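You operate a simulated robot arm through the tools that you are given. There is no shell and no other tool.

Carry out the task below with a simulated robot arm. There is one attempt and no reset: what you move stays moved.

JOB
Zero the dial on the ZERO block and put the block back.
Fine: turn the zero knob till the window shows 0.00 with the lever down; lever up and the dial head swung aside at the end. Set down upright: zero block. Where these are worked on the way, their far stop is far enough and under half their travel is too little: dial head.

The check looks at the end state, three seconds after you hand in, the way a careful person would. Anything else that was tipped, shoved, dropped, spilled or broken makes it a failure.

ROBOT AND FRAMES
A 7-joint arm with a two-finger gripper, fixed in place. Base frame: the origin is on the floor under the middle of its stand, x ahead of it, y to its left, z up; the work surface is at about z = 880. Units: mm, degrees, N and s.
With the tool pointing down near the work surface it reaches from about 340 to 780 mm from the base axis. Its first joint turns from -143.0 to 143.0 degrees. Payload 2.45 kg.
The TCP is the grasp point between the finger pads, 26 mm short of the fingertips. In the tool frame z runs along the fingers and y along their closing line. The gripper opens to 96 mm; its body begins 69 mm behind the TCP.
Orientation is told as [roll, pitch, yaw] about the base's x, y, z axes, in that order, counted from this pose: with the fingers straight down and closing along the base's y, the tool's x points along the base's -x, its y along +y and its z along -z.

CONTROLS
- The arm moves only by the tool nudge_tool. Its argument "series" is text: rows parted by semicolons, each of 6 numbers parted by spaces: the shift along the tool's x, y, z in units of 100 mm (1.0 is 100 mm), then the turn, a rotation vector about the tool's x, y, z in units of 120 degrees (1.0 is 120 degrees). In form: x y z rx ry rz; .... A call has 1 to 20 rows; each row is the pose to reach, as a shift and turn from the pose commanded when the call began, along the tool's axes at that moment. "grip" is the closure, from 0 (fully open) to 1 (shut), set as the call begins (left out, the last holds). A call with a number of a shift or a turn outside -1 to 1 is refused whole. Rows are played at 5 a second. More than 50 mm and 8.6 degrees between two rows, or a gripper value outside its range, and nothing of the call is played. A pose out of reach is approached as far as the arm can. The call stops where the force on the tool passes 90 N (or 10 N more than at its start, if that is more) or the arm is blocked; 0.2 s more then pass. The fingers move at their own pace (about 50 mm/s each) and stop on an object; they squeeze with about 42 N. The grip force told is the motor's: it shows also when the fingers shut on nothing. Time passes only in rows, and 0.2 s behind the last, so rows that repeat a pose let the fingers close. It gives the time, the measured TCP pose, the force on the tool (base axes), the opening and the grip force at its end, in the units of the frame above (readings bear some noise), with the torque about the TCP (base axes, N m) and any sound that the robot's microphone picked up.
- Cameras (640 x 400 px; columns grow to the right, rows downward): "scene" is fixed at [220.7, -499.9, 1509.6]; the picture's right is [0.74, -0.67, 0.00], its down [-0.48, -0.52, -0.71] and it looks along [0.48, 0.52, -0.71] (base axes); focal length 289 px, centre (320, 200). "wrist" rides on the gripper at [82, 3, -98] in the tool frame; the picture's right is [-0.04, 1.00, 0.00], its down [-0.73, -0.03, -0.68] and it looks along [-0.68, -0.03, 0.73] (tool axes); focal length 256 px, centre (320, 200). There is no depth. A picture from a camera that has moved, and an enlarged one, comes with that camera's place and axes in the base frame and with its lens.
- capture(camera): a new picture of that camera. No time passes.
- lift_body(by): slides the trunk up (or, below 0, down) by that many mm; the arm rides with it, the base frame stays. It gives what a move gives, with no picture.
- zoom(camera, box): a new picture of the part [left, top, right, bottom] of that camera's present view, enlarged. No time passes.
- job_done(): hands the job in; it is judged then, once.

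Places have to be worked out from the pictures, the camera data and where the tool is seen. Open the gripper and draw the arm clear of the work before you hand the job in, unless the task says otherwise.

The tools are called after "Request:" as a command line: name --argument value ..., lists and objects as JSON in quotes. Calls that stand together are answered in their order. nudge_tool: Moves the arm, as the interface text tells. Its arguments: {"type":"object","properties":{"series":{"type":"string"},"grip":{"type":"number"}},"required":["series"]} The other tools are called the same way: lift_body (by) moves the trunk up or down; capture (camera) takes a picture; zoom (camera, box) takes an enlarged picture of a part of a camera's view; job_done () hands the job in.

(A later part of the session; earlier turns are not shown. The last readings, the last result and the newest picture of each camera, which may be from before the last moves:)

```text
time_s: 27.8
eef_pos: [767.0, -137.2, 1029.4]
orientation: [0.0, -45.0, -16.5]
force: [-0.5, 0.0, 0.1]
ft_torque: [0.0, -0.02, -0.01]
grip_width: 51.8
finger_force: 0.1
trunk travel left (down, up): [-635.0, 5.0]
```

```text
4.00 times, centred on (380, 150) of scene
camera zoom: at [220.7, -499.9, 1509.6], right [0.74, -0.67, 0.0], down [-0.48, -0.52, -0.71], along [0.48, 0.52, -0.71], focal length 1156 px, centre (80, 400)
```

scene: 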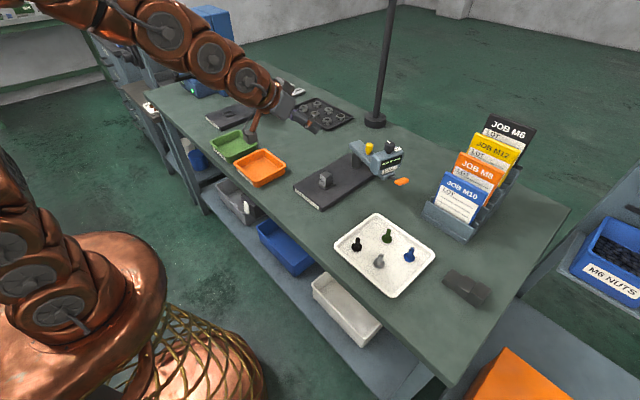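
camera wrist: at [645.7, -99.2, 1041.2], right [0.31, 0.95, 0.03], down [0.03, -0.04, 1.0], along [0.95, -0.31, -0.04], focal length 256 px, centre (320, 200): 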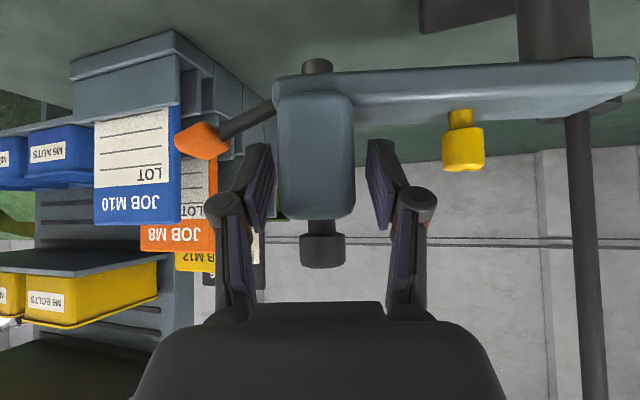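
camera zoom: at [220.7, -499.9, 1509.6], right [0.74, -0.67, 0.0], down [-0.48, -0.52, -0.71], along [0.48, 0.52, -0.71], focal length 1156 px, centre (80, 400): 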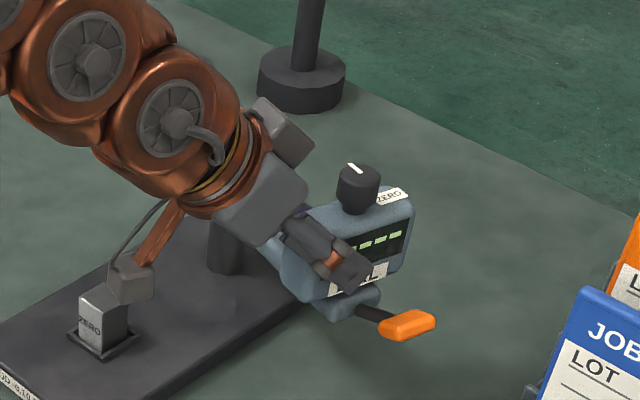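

The fingers straddle the head. I close them on it.

Request:
nudge_tool --series "0 0 0 0 0 0; 0 0 0 0 0 0; 0 0 0 0 0 0; 0 0 0 0 0 0" --grip 1

Request:
capture --camera "wrist"

```text
time_s: 28.8
eef_pos: [765.8, -137.8, 1028.1]
orientation: [0.0, -45.0, -16.5]
force: [-3.8, -4.6, 1.9]
ft_torque: [-0.74, 0.27, 0.34]
grip_width: 35.9
finger_force: 44.9
trunk travel left (down, up): [-635.0, 5.0]
```

```text
taken
camera wrist: at [645.3, -99.8, 1041.3], right [0.31, 0.95, 0.03], down [0.03, -0.04, 1.0], along [0.95, -0.31, -0.04], focal length 256 px, centre (320, 200)
```

wrist: 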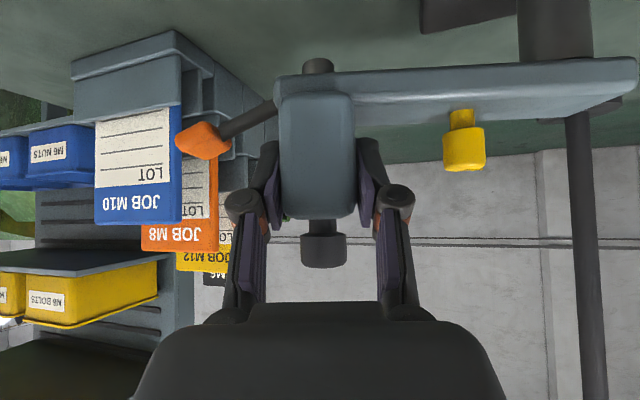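

The head is gripped at 36 mm. I try a small first swing of 6° about the post (pivot taken as (829, -11)), and check the forces.

Request:
nudge_tool --series "0.0514 0.0144 -0.0514 0.01768 0 0.01768; 0.1022 0.0326 -0.1022 0.03536 0 0.03536; 0.1022 0.0326 -0.1022 0.03536 0 0.03536"

Request:
zoom --camera "scene" --box '[300, 100, 440, 200]'

Request:
capture --camera "wrist"

```text
time_s: 29.6
eef_pos: [752.7, -128.5, 1029.1]
orientation: [0.1, -44.9, -22.6]
force: [-6.9, -5.5, 7.4]
ft_torque: [-0.78, 1.02, 0.39]
grip_width: 35.7
finger_force: 44.7
trunk travel left (down, up): [-635.0, 5.0]
```

```text
4.00 times, centred on (370, 150) of scene
camera zoom: at [220.7, -499.9, 1509.6], right [0.74, -0.67, 0.0], down [-0.48, -0.52, -0.71], along [0.48, 0.52, -0.71], focal length 1156 px, centre (120, 400)
```

zoom: 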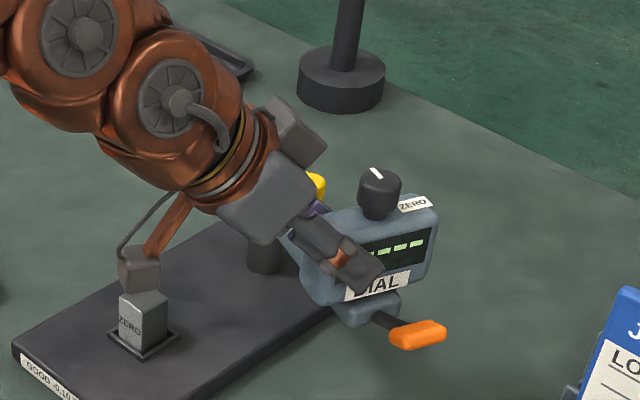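

```text
taken
camera wrist: at [636.7, -79.7, 1041.4], right [0.41, 0.91, 0.03], down [0.03, -0.04, 1.0], along [0.91, -0.41, -0.04], focal length 256 px, centre (320, 200)
```

wrist: 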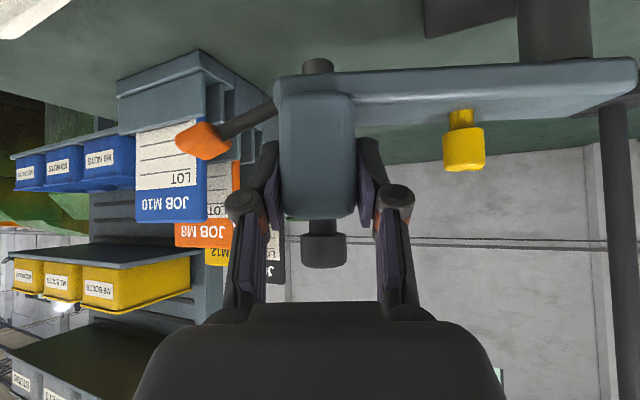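

The head follows exactly, with forces under 12 N. I continue the swing another 20° about the post.

Request:
nudge_tool --series "0.0684 0.020 -0.0684 0.02357 0 0.02357; 0.1357 0.0468 -0.1357 0.04714 0 0.04714; 0.2014 0.0801 -0.2014 0.07071 0 0.07071; 0.2654 0.1198 -0.2654 0.09428 0 0.09428; 0.3273 0.1658 -0.3273 0.11785 0 0.11785; 0.3273 0.1658 -0.3273 0.11785 0 0.11785"

Request:
zoom --camera "scene" --box '[280, 90, 440, 210]'

Request:
capture --camera "wrist"

```text
time_s: 31.0
eef_pos: [716.9, -97.3, 1027.9]
orientation: [0.0, -45.0, -42.6]
force: [-14.0, -2.7, -1.2]
ft_torque: [-0.83, 0.68, 0.78]
grip_width: 35.7
finger_force: 44.7
trunk travel left (down, up): [-635.0, 5.0]
```

```text
3.33 times, centred on (360, 150) of scene
camera zoom: at [220.7, -499.9, 1509.6], right [0.74, -0.67, 0.0], down [-0.48, -0.52, -0.71], along [0.48, 0.52, -0.71], focal length 963 px, centre (187, 367)
```

zoom: 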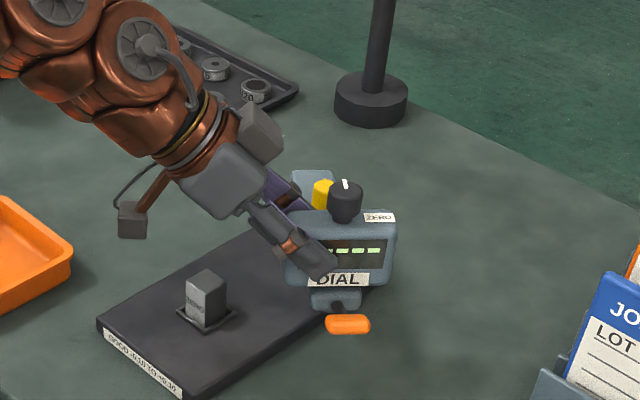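

```text
taken
camera wrist: at [625.6, -9.9, 1040.9], right [0.7, 0.72, 0.03], down [0.01, -0.05, 1.0], along [0.72, -0.7, -0.04], focal length 256 px, centre (320, 200)
```

wrist: 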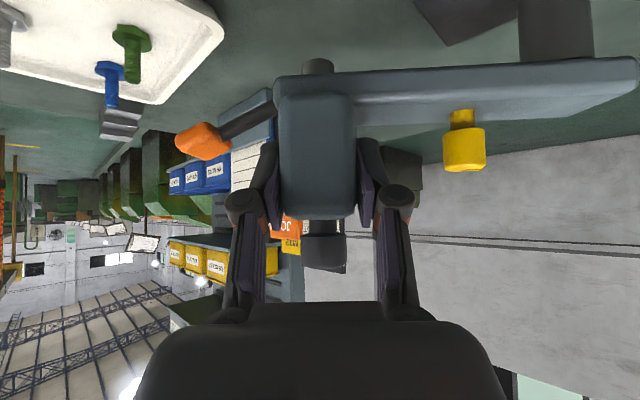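

The swing is going well at 26° with about 14 N. I continue another 24°, shifting 1 mm outward to ease the radial load.

Request:
nudge_tool --series "0.0684 0.012 -0.0684 0.02357 0 0.02357; 0.1357 0.0368 -0.1357 0.04714 0 0.04714; 0.2014 0.0701 -0.2014 0.07071 0 0.07071; 0.2654 0.1098 -0.2654 0.09428 0 0.09428; 0.3273 0.1558 -0.3273 0.11785 0 0.11785; 0.3867 0.2077 -0.3867 0.14142 0 0.14142; 0.3867 0.2077 -0.3867 0.14142 0 0.14142"

Request:
zoom --camera "scene" --box '[280, 90, 440, 210]'

Request:
capture --camera "wrist"

```text
time_s: 32.6
eef_pos: [691.2, -43.6, 1027.7]
orientation: [0.2, -45.1, -66.6]
force: [10.9, 8.3, 21.0]
ft_torque: [-0.05, 0.54, 0.8]
grip_width: 35.7
finger_force: 45.0
trunk travel left (down, up): [-635.0, 5.0]
```

```text
3.33 times, centred on (360, 150) of scene
camera zoom: at [220.7, -499.9, 1509.6], right [0.74, -0.67, 0.0], down [-0.48, -0.52, -0.71], along [0.48, 0.52, -0.71], focal length 963 px, centre (187, 367)
```

zoom: 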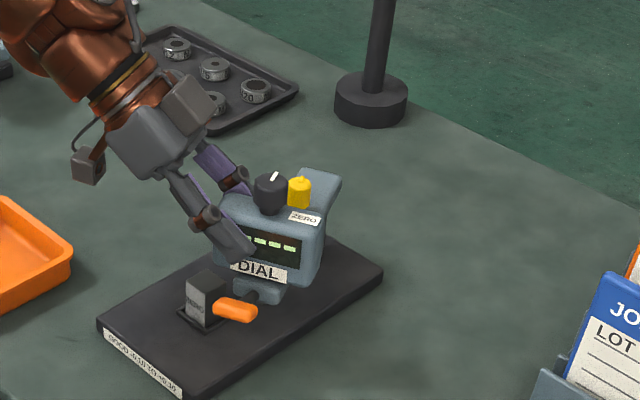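

```text
taken
camera wrist: at [643.3, 73.6, 1040.9], right [0.93, 0.37, 0.03], down [-0.01, -0.05, 1.0], along [0.38, -0.93, -0.04], focal length 256 px, centre (320, 200)
```

wrist: 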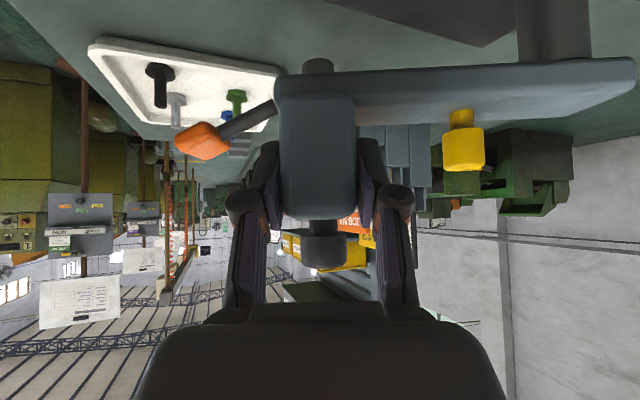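

At 50° of swing now, with forces of about 25 N mostly vertical. I ease the height by 1 mm, correct the radius, and continue 12° more, then look at the probe's clearance over the block.

Request:
nudge_tool --series "0.0614 0.027 -0.0754 0.02357 0 0.02357; 0.1287 0.0538 -0.1427 0.04714 0 0.04714; 0.1944 0.0871 -0.2084 0.07071 0 0.07071; 0.1944 0.0871 -0.2084 0.07071 0 0.07071"

Request:
zoom --camera "scene" --box '[280, 120, 400, 210]'

Request:
capture --camera "wrist"

```text
time_s: 33.6
eef_pos: [687.3, -13.8, 1028.2]
orientation: [-0.1, -44.9, -78.5]
force: [6.6, 11.2, 4.9]
ft_torque: [0.43, 0.7, 1.53]
grip_width: 35.8
finger_force: 45.3
trunk travel left (down, up): [-635.0, 5.0]
```

```text
4.44 times, centred on (340, 165) of scene
camera zoom: at [220.7, -499.9, 1509.6], right [0.74, -0.67, 0.0], down [-0.48, -0.52, -0.71], along [0.48, 0.52, -0.71], focal length 1284 px, centre (231, 356)
```

zoom: 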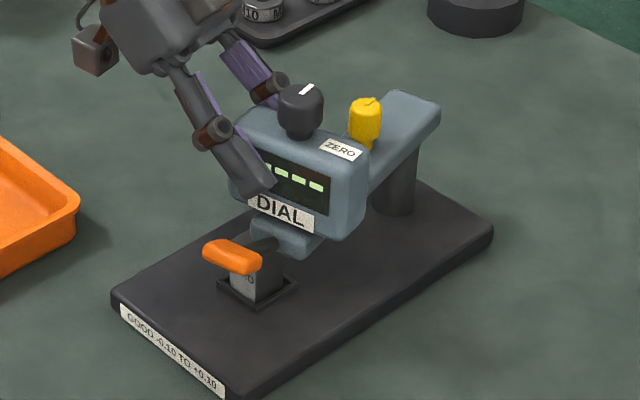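

```text
taken
camera wrist: at [665.6, 109.9, 1041.4], right [0.98, 0.17, 0.03], down [-0.02, -0.04, 1.0], along [0.17, -0.98, -0.04], focal length 256 px, centre (320, 200)
```

wrist: 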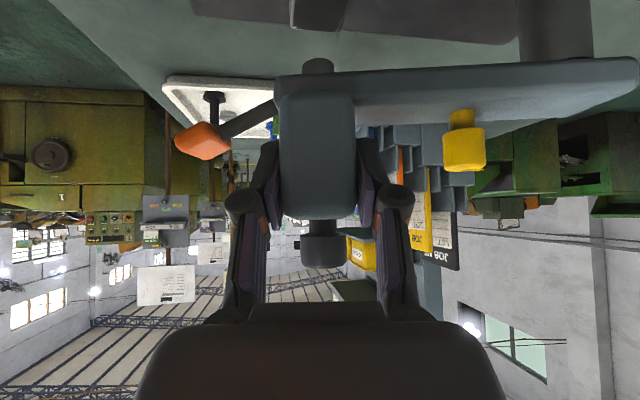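

I check the clearance between the probe and the block top, both visible at the top of the wrist view.

Request:
zoom --camera "wrist" --box '[260, 0, 400, 90]'

Request:
zoom --camera "scene" --box '[305, 155, 365, 195]'

```text
4.44 times, centred on (330, 45) of wrist
camera zoom: at [665.6, 109.9, 1041.4], right [0.98, 0.17, 0.03], down [-0.02, -0.04, 1.0], along [0.17, -0.98, -0.04], focal length 1138 px, centre (276, 889)
```

zoom: 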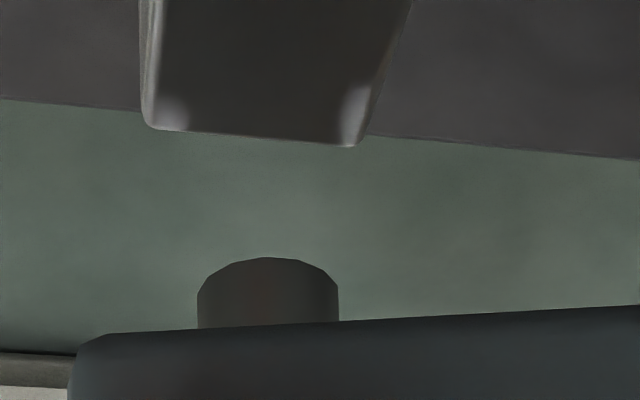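

```text
10.00 times, centred on (335, 175) of scene
camera zoom: at [220.7, -499.9, 1509.6], right [0.74, -0.67, 0.0], down [-0.48, -0.52, -0.71], along [0.48, 0.52, -0.71], focal length 2890 px, centre (170, 450)
```

zoom: 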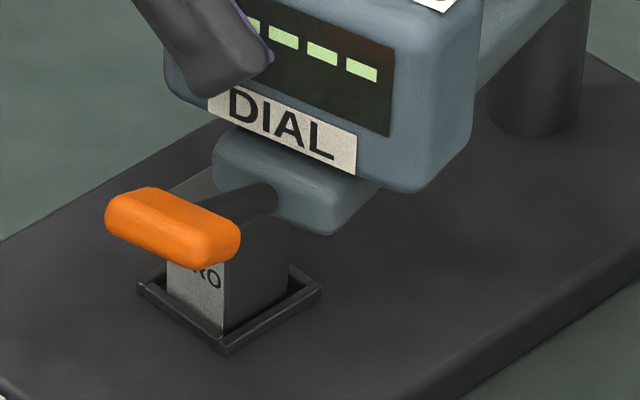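

The probe tip is about 14 mm above the block top, so the way is clear. I continue 10° towards the far stop.

Request:
nudge_tool --series "0.0513 0.0195 -0.0513 0.01768 0 0.01768; 0.1022 0.0376 -0.1022 0.03536 0 0.03536; 0.1357 0.0518 -0.1357 0.04714 0 0.04714; 0.1687 0.0675 -0.1687 0.05893 0 0.05893; 0.1687 0.0675 -0.1687 0.05893 0 0.05893"

Request:
zoom --camera "scene" --box '[280, 120, 400, 210]'

Request:
capture --camera "wrist"

```text
time_s: 34.8
eef_pos: [689.6, 10.5, 1028.2]
orientation: [-0.2, -45.0, -88.5]
force: [-4.3, 7.6, -10.2]
ft_torque: [0.73, 0.94, 0.73]
grip_width: 36.0
finger_force: 44.9
trunk travel left (down, up): [-635.0, 5.0]
```

```text
4.44 times, centred on (340, 165) of scene
camera zoom: at [220.7, -499.9, 1509.6], right [0.74, -0.67, 0.0], down [-0.48, -0.52, -0.71], along [0.48, 0.52, -0.71], focal length 1284 px, centre (231, 356)
```

zoom: 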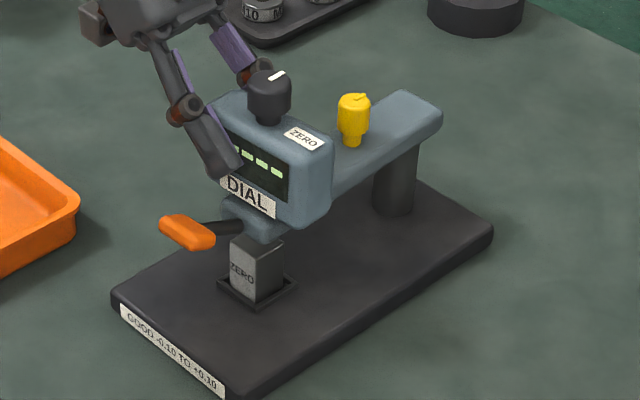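

```text
taken
camera wrist: at [689.6, 136.3, 1041.1], right [1.0, 0.0, 0.03], down [-0.03, -0.04, 1.0], along [0.0, -1.0, -0.04], focal length 256 px, centre (320, 200)
```

wrist: 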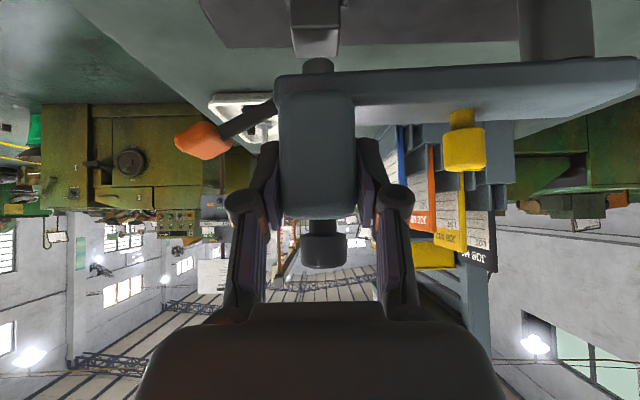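

The head is nearly above the block (bar at about -178.5°). I nudge 2° further to find the far stop.

Request:
nudge_tool --series "0.0172 0.0045 -0.0172 0.00589 0 0.00589; 0.0343 0.0092 -0.0343 0.01178 0 0.01178; 0.0343 0.0092 -0.0343 0.01178 0 0.01178"

Request:
capture --camera "wrist"

```text
time_s: 35.6
eef_pos: [690.6, 16.2, 1028.7]
orientation: [-0.1, -45.0, -90.5]
force: [-12.9, 3.5, -14.6]
ft_torque: [0.49, 0.93, 0.22]
grip_width: 35.7
finger_force: 44.9
trunk travel left (down, up): [-635.0, 5.0]
```

```text
taken
camera wrist: at [694.8, 141.4, 1041.2], right [1.0, -0.04, 0.03], down [-0.03, -0.04, 1.0], along [-0.04, -1.0, -0.04], focal length 256 px, centre (320, 200)
```

wrist: 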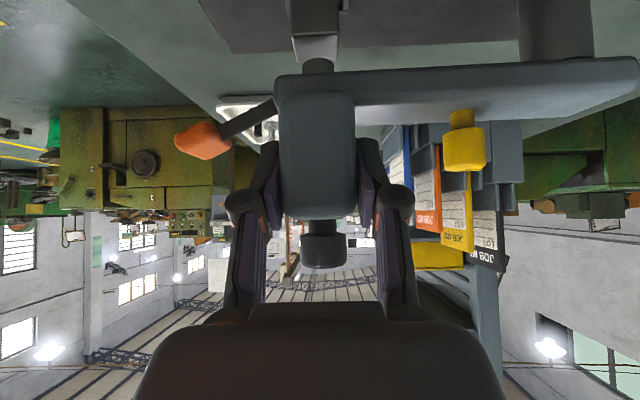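

No stop felt yet. I ease 1 mm outward and go 3° further.

Request:
nudge_tool --series "0.0172 -0.005 -0.0172 0.00589 0 0.00589; 0.0343 -0.001 -0.0343 0.01178 0 0.01178; 0.0513 0.0044 -0.0513 0.01768 0 0.01768; 0.0513 0.0044 -0.0513 0.01768 0 0.01768"

Request:
capture --camera "wrist"

Request:
zoom --camera "scene" --box '[280, 120, 400, 210]'

```text
time_s: 36.6
eef_pos: [691.3, 18.6, 1029.6]
orientation: [-0.2, -45.0, -93.6]
force: [-9.6, -27.7, -26.8]
ft_torque: [-0.23, -0.39, 1.88]
grip_width: 36.8
finger_force: 45.1
trunk travel left (down, up): [-635.0, 5.0]
```

```text
taken
camera wrist: at [702.8, 143.5, 1041.3], right [1.0, -0.09, 0.03], down [-0.03, -0.04, 1.0], along [-0.09, -0.99, -0.04], focal length 256 px, centre (320, 200)
```

wrist: 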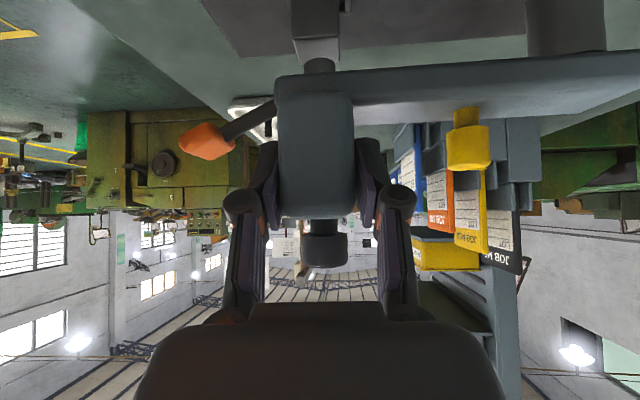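

```text
4.44 times, centred on (340, 165) of scene
camera zoom: at [220.7, -499.9, 1509.6], right [0.74, -0.67, 0.0], down [-0.48, -0.52, -0.71], along [0.48, 0.52, -0.71], focal length 1284 px, centre (231, 356)
```

zoom: 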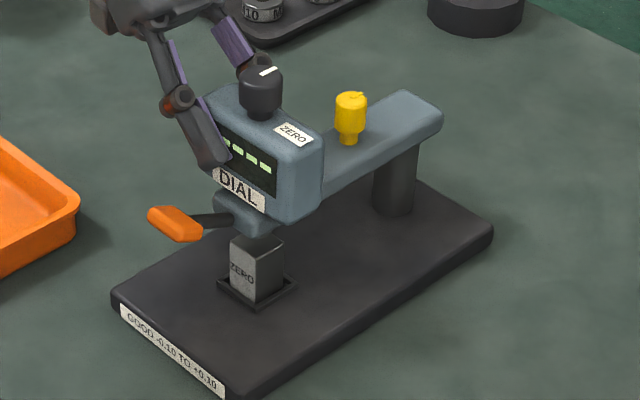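

The far stop is reached: the tool meets 28 N resistance and the head sits above the block. I release by opening the fingers to about 54 mm, easing back slightly.

Request:
nudge_tool --series "-0.01 0 0 0 0 0; -0.01 0 0 0 0 0; -0.01 0 0 0 0 0; -0.01 0 0 0 0 0" --grip 0.44

Request:
capture --camera "wrist"

```text
time_s: 37.6
eef_pos: [690.2, 22.3, 1031.3]
orientation: [-0.1, -45.0, -93.5]
force: [0.1, 0.3, -0.5]
ft_torque: [0.0, 0.01, 0.0]
grip_width: 53.9
finger_force: 0.0
trunk travel left (down, up): [-635.0, 5.0]
```

```text
taken
camera wrist: at [701.9, 146.7, 1042.9], right [1.0, -0.09, 0.03], down [-0.03, -0.04, 1.0], along [-0.09, -1.0, -0.04], focal length 256 px, centre (320, 200)
```

wrist: 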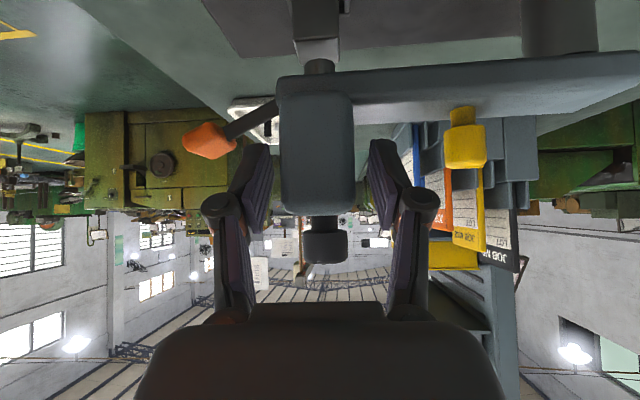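

The head stays at its stop over the block. I draw the tool back along its axis, clear of the head.

Request:
nudge_tool --series "0 0 -0.2 0 0 0; 0 0 -0.5 0 0 0; 0 0 -0.9 0 0 0; 0 0 -1 0 0 0; 0 0 -1 0 0 0"

Request:
nudge_tool --series "0 0 0 -0.0501 0 -0.0501; 0 0 0 -0.1002 0 -0.1002; 0 0 0 -0.1503 0 -0.1503; 0 0 0 -0.2004 0 -0.2004; 0 0 0 -0.2505 0 -0.2505; 0 0 0 -0.3006 0 -0.3006; 0 0 0 -0.3507 0 -0.3507; 0 0 0 -0.4008 0 -0.4008; 0 0 0 -0.4509 0 -0.4509; 0 0 0 -0.501 0 -0.501; 0 0 0 -0.551 0 -0.551; 0 0 0 -0.551 0 -0.551"

Request:
capture --camera "scene"

```text
time_s: 38.8
eef_pos: [689.0, 87.1, 1102.3]
orientation: [0.0, -45.1, -93.5]
force: [0.2, 1.3, 0.7]
ft_torque: [-0.03, 0.02, 0.03]
grip_width: 54.0
finger_force: 0.0
out of reach, approached as far as the arm can: row 4, 5
trunk travel left (down, up): [-635.0, 5.0]
```

```text
time_s: 41.4
eef_pos: [689.0, 87.8, 1104.4]
orientation: [-0.1, -45.0, 0.1]
force: [0.1, 0.3, 0.2]
ft_torque: [-0.01, -0.01, 0.03]
grip_width: 53.9
finger_force: 0.0
trunk travel left (down, up): [-635.0, 5.0]
```

```text
taken
```

scene: 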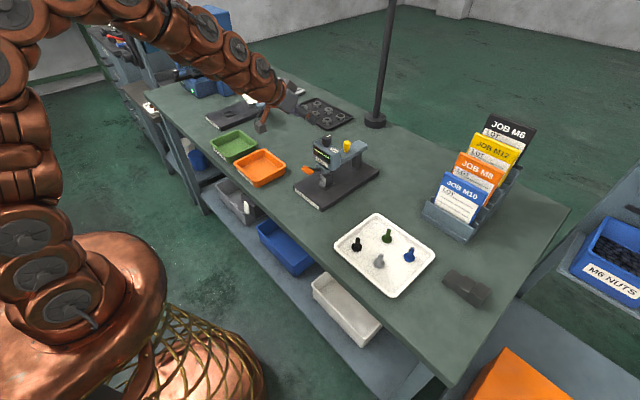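

The tool is clear and turned back to face forward. I return it to straight down while moving back over the lever's side, closing the fingers to make a pusher.

Request:
nudge_tool --series "0.07 0 -0.094 0 0.0625 0; 0.14 0 -0.188 0 0.125 0; 0.21 0 -0.282 0 0.1875 0; 0.28 0 -0.376 0 0.25 0; 0.35 0 -0.47 0 0.3125 0; 0.424 0 -0.566 0 0.375 0; 0.424 0 -0.566 0 0.375 0" --grip 1

Request:
capture --camera "wrist"

Request:
zoom --camera "scene" --box '[270, 120, 400, 220]'

```text
time_s: 43.0
eef_pos: [620.5, 87.6, 1111.9]
orientation: [0.1, 0.1, -0.1]
force: [0.7, 0.5, 0.4]
ft_torque: [-0.05, 0.02, 0.01]
grip_width: 0.0
finger_force: 28.7
trunk travel left (down, up): [-635.0, 5.0]
```

```text
taken
camera wrist: at [538.8, 89.2, 1211.4], right [0.04, 1.0, 0.0], down [0.73, -0.03, 0.68], along [0.68, -0.03, -0.73], focal length 256 px, centre (320, 200)
```

wrist: 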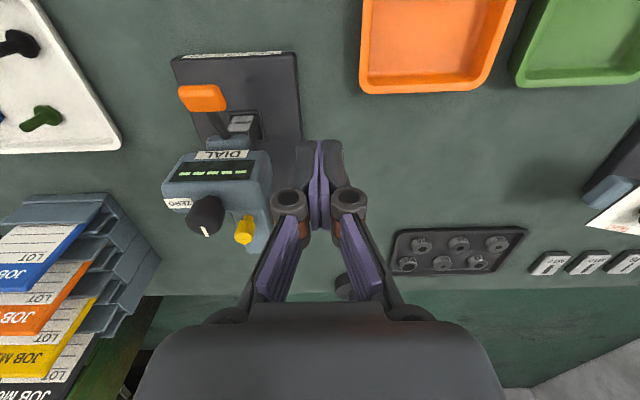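

```text
4.00 times, centred on (335, 170) of scene
camera zoom: at [220.7, -499.9, 1509.6], right [0.74, -0.67, 0.0], down [-0.48, -0.52, -0.71], along [0.48, 0.52, -0.71], focal length 1156 px, centre (260, 320)
```

zoom: 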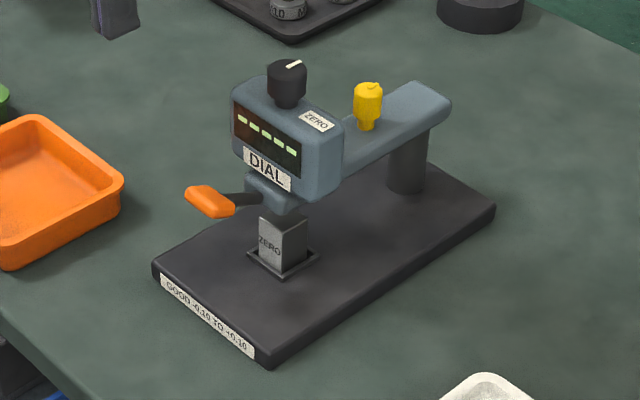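

The lever's orange handle is at about (616, -10.5, 1000), raised. I go above it with closed fingers, tilted 20° so that the gripper body stays away from the head.

Request:
nudge_tool --series "0.05 -0.33 0.1 0 -0.0556 0; 0.1 -0.66 0.2 0 -0.1111 0; 0.155 -0.976 0.32 0 -0.1667 0; 0.155 -0.976 0.32 0 -0.1667 0"

Request:
capture --camera "wrist"

Request:
zoom --camera "scene" --box '[270, 120, 400, 220]'

```text
time_s: 44.0
eef_pos: [604.4, -12.2, 1081.1]
orientation: [0.0, -20.1, 0.0]
force: [0.0, -0.3, 0.3]
ft_torque: [0.01, 0.01, 0.01]
grip_width: 0.0
finger_force: 28.6
trunk travel left (down, up): [-635.0, 5.0]
```

```text
taken
camera wrist: at [494.0, -9.8, 1145.8], right [0.04, 1.0, 0.01], down [0.46, -0.03, 0.89], along [0.89, -0.03, -0.46], focal length 256 px, centre (320, 200)
```

wrist: 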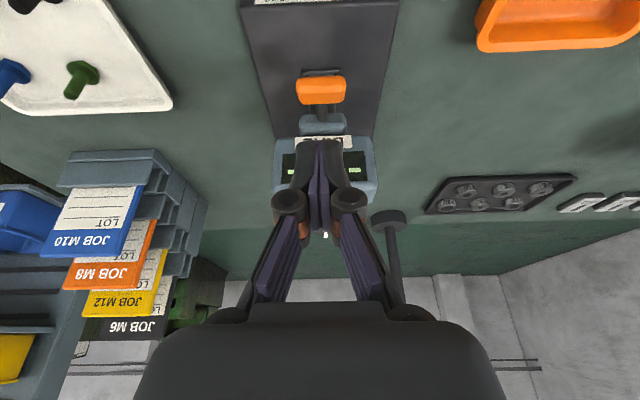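

```text
4.00 times, centred on (335, 170) of scene
camera zoom: at [220.7, -499.9, 1509.6], right [0.74, -0.67, 0.0], down [-0.48, -0.52, -0.71], along [0.48, 0.52, -0.71], focal length 1156 px, centre (260, 320)
```

zoom: 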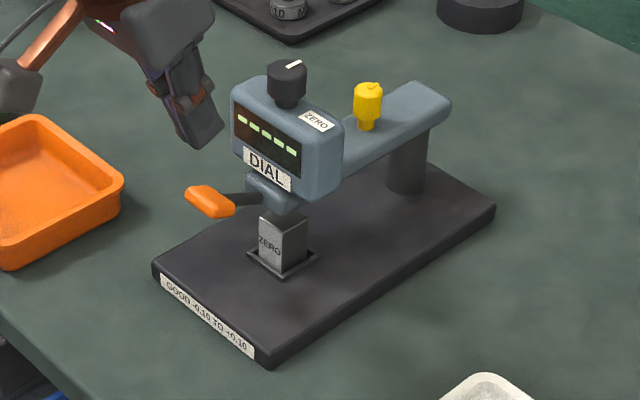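

The fingertips are centred above the handle. I press straight down in small steps, about 55 mm, taking the lever part of the way.

Request:
nudge_tool --series "0.068 0 0.188 0 0 0; 0.120 0 0.329 0 0 0; 0.144 0 0.395 0 0 0; 0.164 0 0.451 0 0 0; 0.188 0 0.517 0 0 0; 0.188 0 0.517 0 0 0"

Request:
zoom --camera "scene" --box '[270, 120, 400, 220]'

Request:
capture --camera "wrist"

```text
time_s: 45.4
eef_pos: [603.6, -10.4, 1027.5]
orientation: [0.1, -19.9, 0.1]
force: [-1.2, 0.3, 1.1]
ft_torque: [-0.01, 0.04, 0.02]
grip_width: 5.6
finger_force: 28.2
trunk travel left (down, up): [-635.0, 5.0]
```

```text
4.00 times, centred on (335, 170) of scene
camera zoom: at [220.7, -499.9, 1509.6], right [0.74, -0.67, 0.0], down [-0.48, -0.52, -0.71], along [0.48, 0.52, -0.71], focal length 1156 px, centre (260, 320)
```

zoom: 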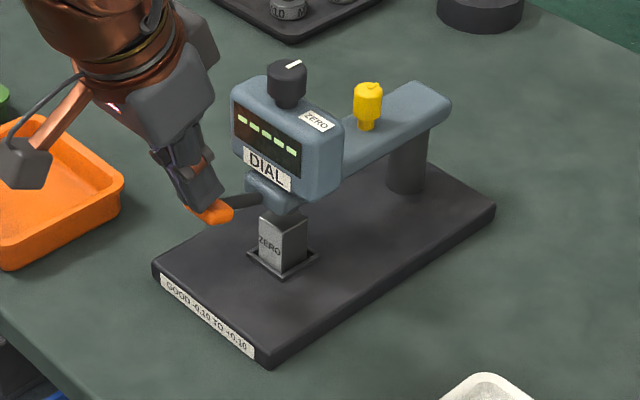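

```text
taken
camera wrist: at [493.2, -8.4, 1091.8], right [0.04, 1.0, 0.01], down [0.46, -0.03, 0.89], along [0.89, -0.03, -0.46], focal length 256 px, centre (320, 200)
```

wrist: 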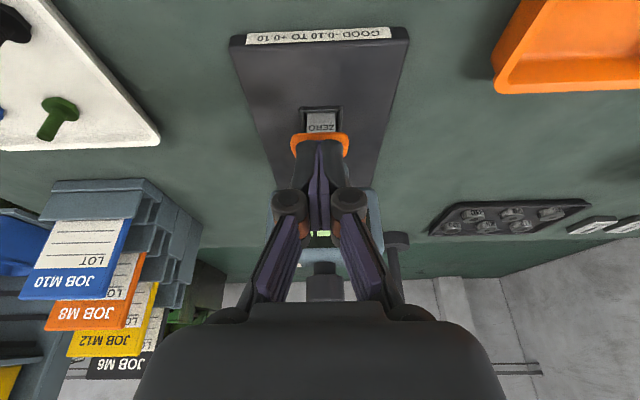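

The fingertips have met the handle and spread by 5.6 mm. I continue pressing down 15 mm more while watching the spread and the lever.

Request:
nudge_tool --series "0.017 0 0.047 0 0 0; 0.034 0 0.094 0 0 0; 0.051 0 0.141 0 0 0; 0.051 0 0.141 0 0 0" --grip 0.9

Request:
zoom --camera "scene" --box '[270, 120, 400, 220]'

Request:
capture --camera "wrist"

```text
time_s: 46.4
eef_pos: [604.4, -10.8, 1011.0]
orientation: [0.0, -20.0, 0.0]
force: [-0.2, -0.2, 0.1]
ft_torque: [-0.04, -0.02, 0.04]
grip_width: 9.6
finger_force: 0.1
trunk travel left (down, up): [-635.0, 5.0]
```

```text
4.00 times, centred on (335, 170) of scene
camera zoom: at [220.7, -499.9, 1509.6], right [0.74, -0.67, 0.0], down [-0.48, -0.52, -0.71], along [0.48, 0.52, -0.71], focal length 1156 px, centre (260, 320)
```

zoom: 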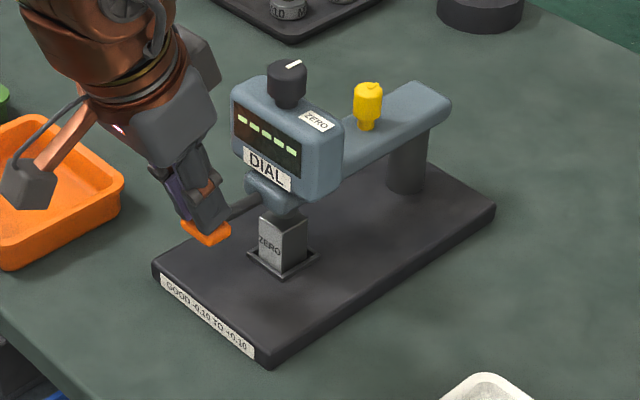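

```text
taken
camera wrist: at [494.1, -8.8, 1076.2], right [0.04, 1.0, 0.01], down [0.46, -0.03, 0.89], along [0.89, -0.03, -0.46], focal length 256 px, centre (320, 200)
```

wrist: 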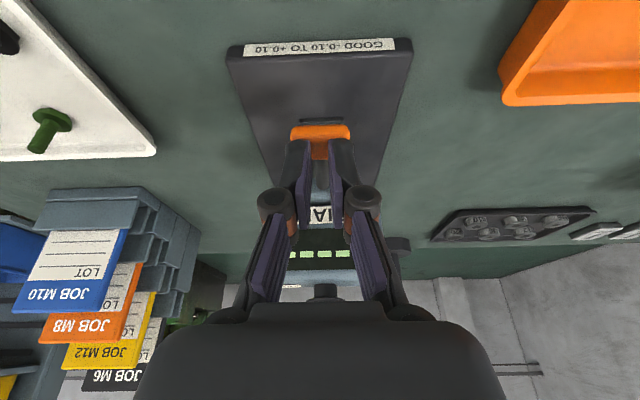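

The lever follows with almost no force and is about level now. I press another 15 mm.

Request:
nudge_tool --series "0.017 0 0.047 0 0 0; 0.034 0 0.094 0 0 0; 0.051 0 0.141 0 0 0; 0.051 0 0.141 0 0 0"

Request:
zoom --camera "scene" --box '[270, 120, 400, 220]'

```text
time_s: 47.4
eef_pos: [603.8, -10.0, 995.2]
orientation: [0.0, -20.0, 0.0]
force: [-0.9, 0.6, -0.2]
ft_torque: [-0.04, -0.03, 0.02]
grip_width: 9.5
finger_force: 0.0
trunk travel left (down, up): [-635.0, 5.0]
```

```text
4.00 times, centred on (335, 170) of scene
camera zoom: at [220.7, -499.9, 1509.6], right [0.74, -0.67, 0.0], down [-0.48, -0.52, -0.71], along [0.48, 0.52, -0.71], focal length 1156 px, centre (260, 320)
```

zoom: 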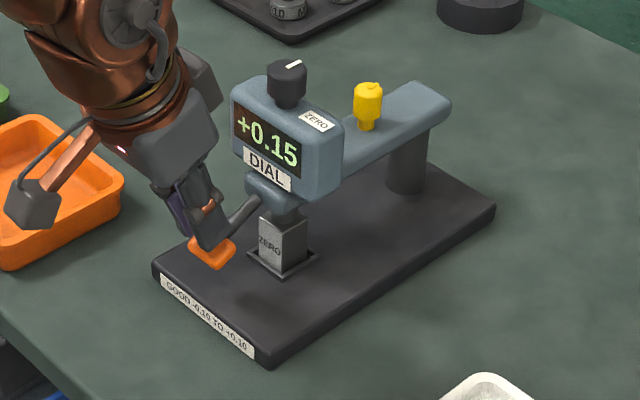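

The window now shows +0.15, so the probe reads. I press a little further to seat the lever at its lower stop.

Request:
nudge_tool --series "0.017 0 0.047 0 0 0; 0.027 0 0.075 0 0 0; 0.027 0 0.075 0 0 0"

Request:
zoom --camera "scene" --box '[290, 130, 370, 200]'

Request:
capture --camera "wrist"

```text
time_s: 48.2
eef_pos: [604.5, -11.0, 988.7]
orientation: [0.0, -20.0, 0.0]
force: [-0.9, -0.9, 0.0]
ft_torque: [-0.03, 0.05, -0.03]
grip_width: 9.7
finger_force: 0.0
trunk travel left (down, up): [-635.0, 5.0]
```

```text
5.71 times, centred on (330, 165) of scene
camera zoom: at [220.7, -499.9, 1509.6], right [0.74, -0.67, 0.0], down [-0.48, -0.52, -0.71], along [0.48, 0.52, -0.71], focal length 1651 px, centre (263, 400)
```

zoom: 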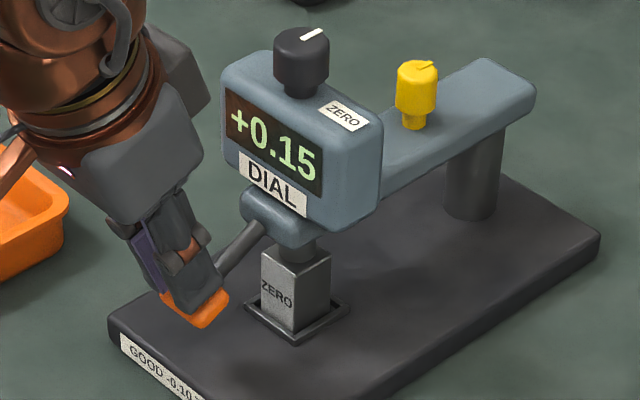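

```text
taken
camera wrist: at [494.3, -8.8, 1053.2], right [0.04, 1.0, 0.01], down [0.46, -0.03, 0.89], along [0.89, -0.03, -0.46], focal length 256 px, centre (320, 200)
```

wrist: 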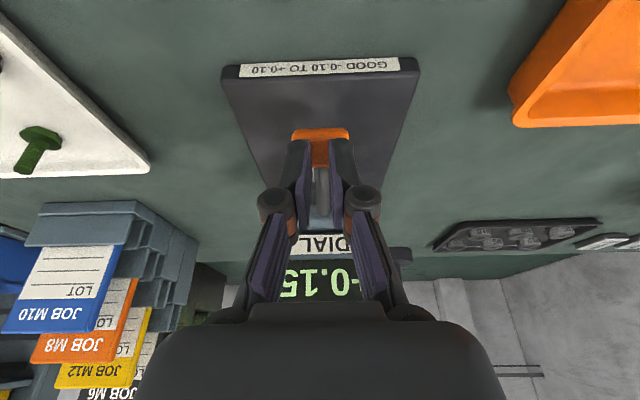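

Still no resistance and the reading stays +0.15. I go another 8 mm to find the lever's lower stop.

Request:
nudge_tool --series "0.014 0 0.038 0 0 0; 0.027 0 0.075 0 0 0; 0.027 0 0.075 0 0 0"

Request:
zoom --camera "scene" --box '[290, 130, 370, 200]'

```text
time_s: 49.0
eef_pos: [605.0, -10.1, 983.1]
orientation: [0.0, -20.5, 0.0]
force: [-2.0, 0.3, 29.3]
ft_torque: [-0.01, -0.56, 0.0]
grip_width: 9.6
finger_force: 0.0
trunk travel left (down, up): [-635.0, 5.0]
```

```text
5.71 times, centred on (330, 165) of scene
camera zoom: at [220.7, -499.9, 1509.6], right [0.74, -0.67, 0.0], down [-0.48, -0.52, -0.71], along [0.48, 0.52, -0.71], focal length 1651 px, centre (263, 400)
```

zoom: 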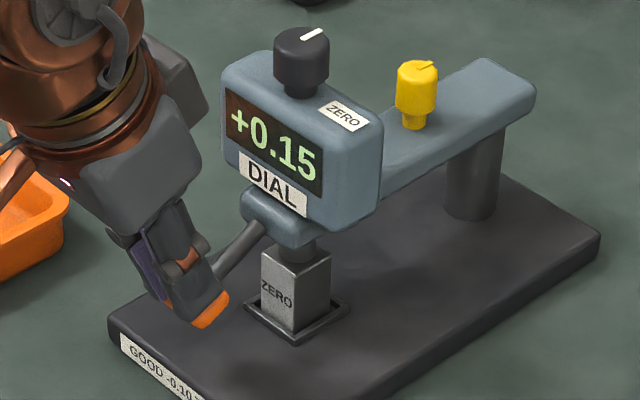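

The lever is at its lower stop (29 N), reading +0.15. I lift the tool straight up off the lever and check it stays down.

Request:
nudge_tool --series "-0.05 0 -0.14 0 0 0; -0.15 0 -0.41 0 0 0; -0.28 0 -0.77 0 0 0; -0.34 0 -0.93 0 0 0; -0.34 0 -0.93 0 0 0"

Request:
zoom --camera "scene" --box '[290, 130, 370, 200]'

Request:
capture --camera "wrist"

```text
time_s: 50.2
eef_pos: [603.6, -11.8, 1078.2]
orientation: [-0.1, -20.0, 0.0]
force: [-0.4, -0.2, 0.2]
ft_torque: [-0.03, 0.01, -0.02]
grip_width: 9.6
finger_force: 0.1
trunk travel left (down, up): [-635.0, 5.0]
```

```text
5.71 times, centred on (330, 165) of scene
camera zoom: at [220.7, -499.9, 1509.6], right [0.74, -0.67, 0.0], down [-0.48, -0.52, -0.71], along [0.48, 0.52, -0.71], focal length 1651 px, centre (263, 400)
```

zoom: 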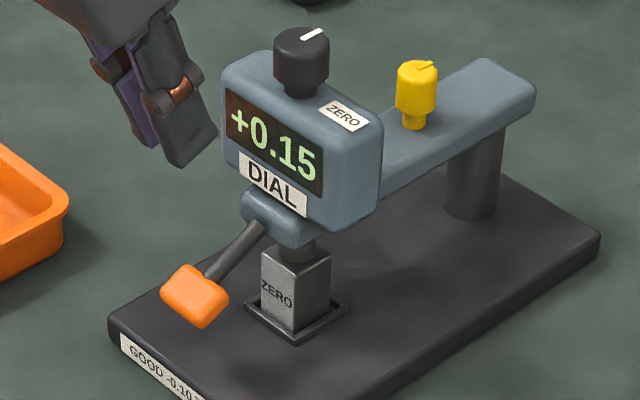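

```text
taken
camera wrist: at [492.6, -9.4, 1144.1], right [0.04, 1.0, 0.01], down [0.46, -0.03, 0.89], along [0.89, -0.03, -0.46], focal length 256 px, centre (320, 200)
```

wrist: 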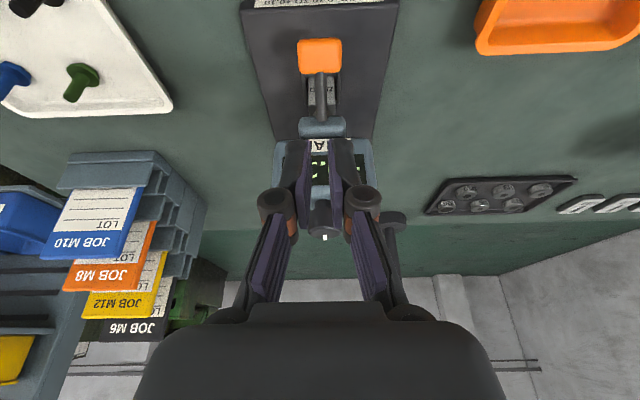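

The lever stays down with +0.15 showing. The knob is at about (688, -11), top about 1075, and the head top is about 1042. I move above it with the fingers opened to about 50 mm and the tool straight down.

Request:
nudge_tool --series "-0.137 0 -0.376 0 0 0; -0.424 0.003 -0.346 0 0.0556 0; -0.687 0.005 -0.25 0 0.1111 0; -0.954 0.008 -0.153 0 0.1667 0; -0.954 0.008 -0.153 0 0.1667 0" --grip 0.48

Request:
capture --camera "wrist"

Request:
zoom --camera "scene" --box '[280, 100, 380, 200]'

```text
time_s: 51.4
eef_pos: [689.4, -9.3, 1125.7]
orientation: [0.0, 0.1, -0.1]
force: [-0.4, -0.2, -0.7]
ft_torque: [-0.02, 0.03, -0.01]
grip_width: 50.0
finger_force: 0.1
trunk travel left (down, up): [-635.0, 5.0]
```

```text
taken
camera wrist: at [608.4, -7.5, 1225.9], right [0.04, 1.0, 0.0], down [0.73, -0.03, 0.68], along [0.68, -0.03, -0.74], focal length 256 px, centre (320, 200)
```

wrist: 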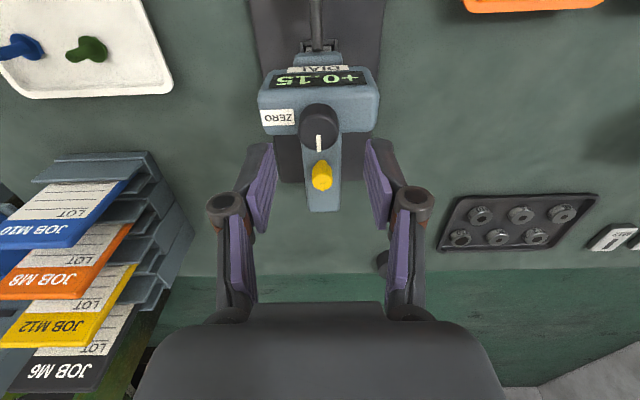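

```text
4.00 times, centred on (330, 150) of scene
camera zoom: at [220.7, -499.9, 1509.6], right [0.74, -0.67, 0.0], down [-0.48, -0.52, -0.71], along [0.48, 0.52, -0.71], focal length 1156 px, centre (280, 400)
```

zoom: 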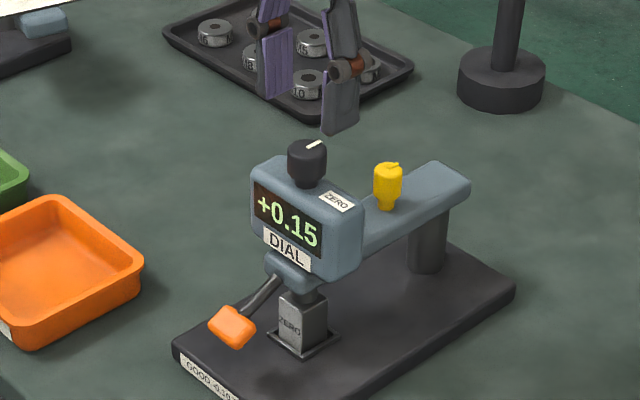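

Both cameras can read the display. I enlarge the wrist view to place the knob precisely.

Request:
zoom --camera "wrist" --box '[250, 60, 390, 220]'

Request:
zoom --camera "scene" --box '[335, 125, 365, 150]'

```text
2.50 times, centred on (320, 140) of wrist
camera zoom: at [608.4, -7.5, 1225.9], right [0.04, 1.0, 0.0], down [0.73, -0.03, 0.68], along [0.68, -0.03, -0.74], focal length 640 px, centre (320, 350)
```

zoom: 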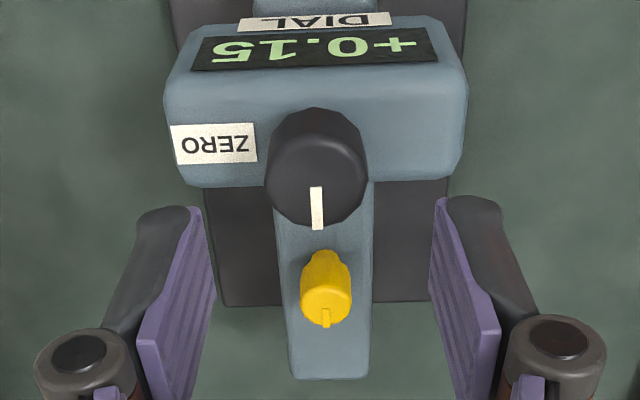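

```text
16.00 times, centred on (350, 138) of scene
camera zoom: at [220.7, -499.9, 1509.6], right [0.74, -0.67, 0.0], down [-0.48, -0.52, -0.71], along [0.48, 0.52, -0.71], focal length 4623 px, centre (-160, 1200)
```

zoom: 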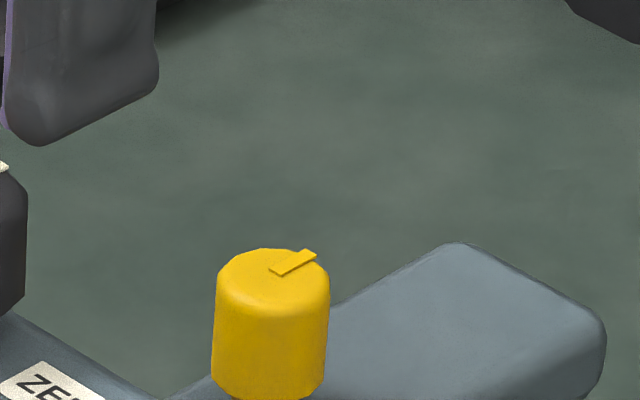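

The knob is at about (688.5, -10.5), 26 mm across. I descend until the fingertips are just above the head's top (TCP about 1075).

Request:
nudge_tool --series "0 -0.005 0.2 0 0 0; 0 -0.005 0.35 0 0 0; 0 -0.005 0.45 0 0 0; 0 -0.005 0.505 0 0 0; 0 -0.005 0.505 0 0 0"

Request:
zoom --camera "scene" --box '[300, 110, 370, 170]'

Request:
capture --camera "wrist"

```text
time_s: 52.6
eef_pos: [688.0, -10.0, 1076.9]
orientation: [0.0, 0.0, -0.1]
force: [0.6, 1.0, 1.3]
ft_torque: [0.03, 0.01, -0.02]
grip_width: 49.6
finger_force: 0.0
trunk travel left (down, up): [-635.0, 5.0]
```

```text
6.67 times, centred on (335, 140) of scene
camera zoom: at [220.7, -499.9, 1509.6], right [0.74, -0.67, 0.0], down [-0.48, -0.52, -0.71], along [0.48, 0.52, -0.71], focal length 1926 px, centre (220, 600)
```

zoom: 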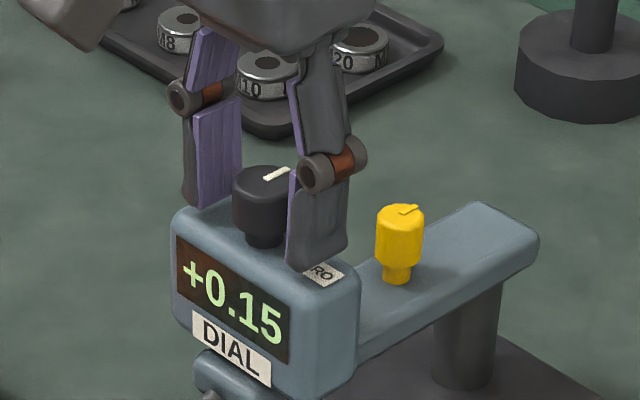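

```text
taken
camera wrist: at [607.2, -9.2, 1175.1], right [0.04, 1.0, 0.0], down [0.73, -0.03, 0.68], along [0.68, -0.03, -0.73], focal length 256 px, centre (320, 200)
```

wrist: 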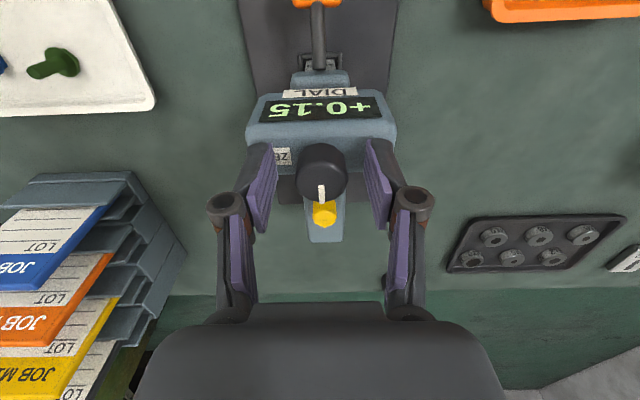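

The pads overlap the knob with the tips just clear of the head. I close on the knob.

Request:
nudge_tool --series "0 0 0 0 0 0; 0 0 0 0 0 0; 0 0 0 0 0 0; 0 0 0 0 0 0" --grip 1

Request:
zoom --camera "scene" --box '[300, 110, 370, 170]'

Request:
zoom --camera "wrist" --box '[250, 60, 390, 220]'

```text
time_s: 53.6
eef_pos: [688.1, -10.2, 1076.2]
orientation: [0.0, 0.0, -0.1]
force: [-0.7, 0.9, 0.2]
ft_torque: [0.03, 0.05, 0.01]
grip_width: 26.7
finger_force: 44.8
trunk travel left (down, up): [-635.0, 5.0]
```

```text
6.67 times, centred on (335, 140) of scene
camera zoom: at [220.7, -499.9, 1509.6], right [0.74, -0.67, 0.0], down [-0.48, -0.52, -0.71], along [0.48, 0.52, -0.71], focal length 1926 px, centre (220, 600)
```

zoom: 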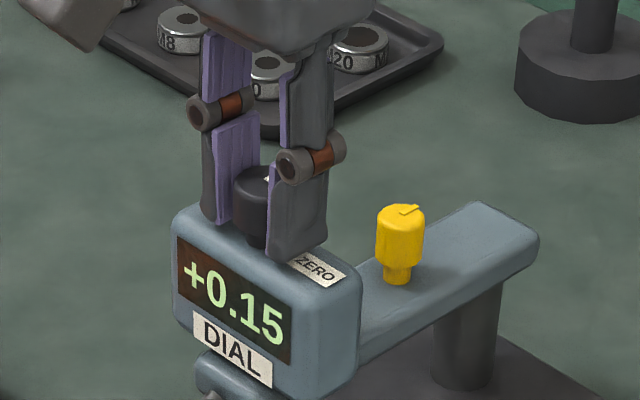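

```text
2.50 times, centred on (320, 140) of wrist
camera zoom: at [607.2, -9.2, 1175.1], right [0.04, 1.0, 0.0], down [0.73, -0.03, 0.68], along [0.68, -0.03, -0.73], focal length 640 px, centre (320, 350)
```

zoom: 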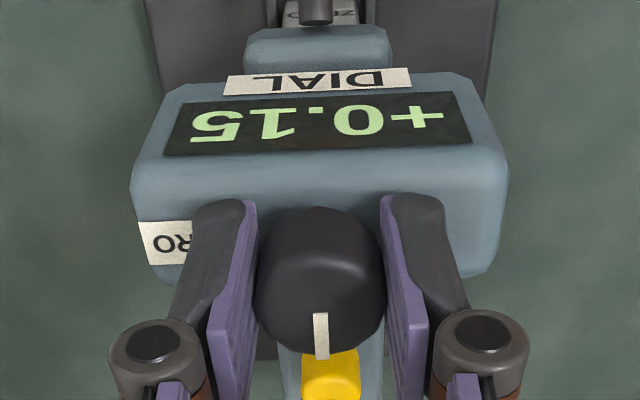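

The knob is held (26.7 mm). I turn it a trial 10° about the tool axis and read the display.

Request:
nudge_tool --series "0 0 0 0 0 0.0417; 0 0 0 0 0 0.0833; 0 0 0 0 0 0.0833; 0 0 0 0 0 0.0833"

Request:
zoom --camera "scene" --box '[300, 110, 370, 170]'

Request:
zoom --camera "wrist" --box '[250, 60, 390, 220]'

```text
time_s: 54.6
eef_pos: [688.7, -11.2, 1076.5]
orientation: [-0.1, -0.1, -9.9]
force: [-1.8, 1.4, 3.9]
ft_torque: [-0.01, 0.12, 0.02]
grip_width: 26.8
finger_force: 44.7
trunk travel left (down, up): [-635.0, 5.0]
```

```text
6.67 times, centred on (335, 140) of scene
camera zoom: at [220.7, -499.9, 1509.6], right [0.74, -0.67, 0.0], down [-0.48, -0.52, -0.71], along [0.48, 0.52, -0.71], focal length 1926 px, centre (220, 600)
```

zoom: 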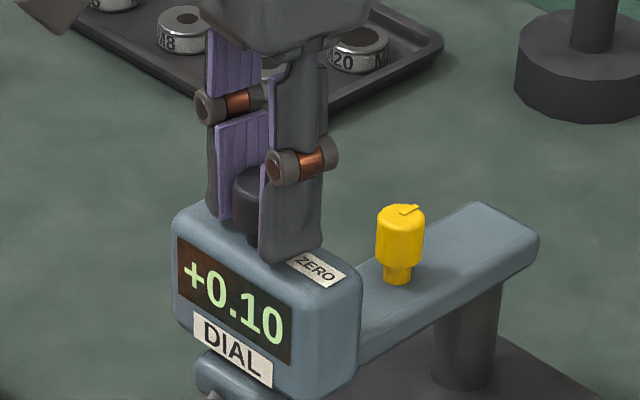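

```text
2.50 times, centred on (320, 140) of wrist
camera zoom: at [609.0, 5.1, 1175.1], right [0.21, 0.98, 0.0], down [0.72, -0.16, 0.68], along [0.66, -0.15, -0.73], focal length 640 px, centre (320, 350)
```

zoom: 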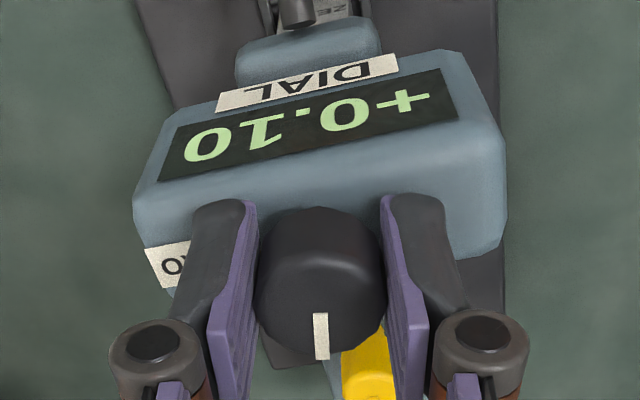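

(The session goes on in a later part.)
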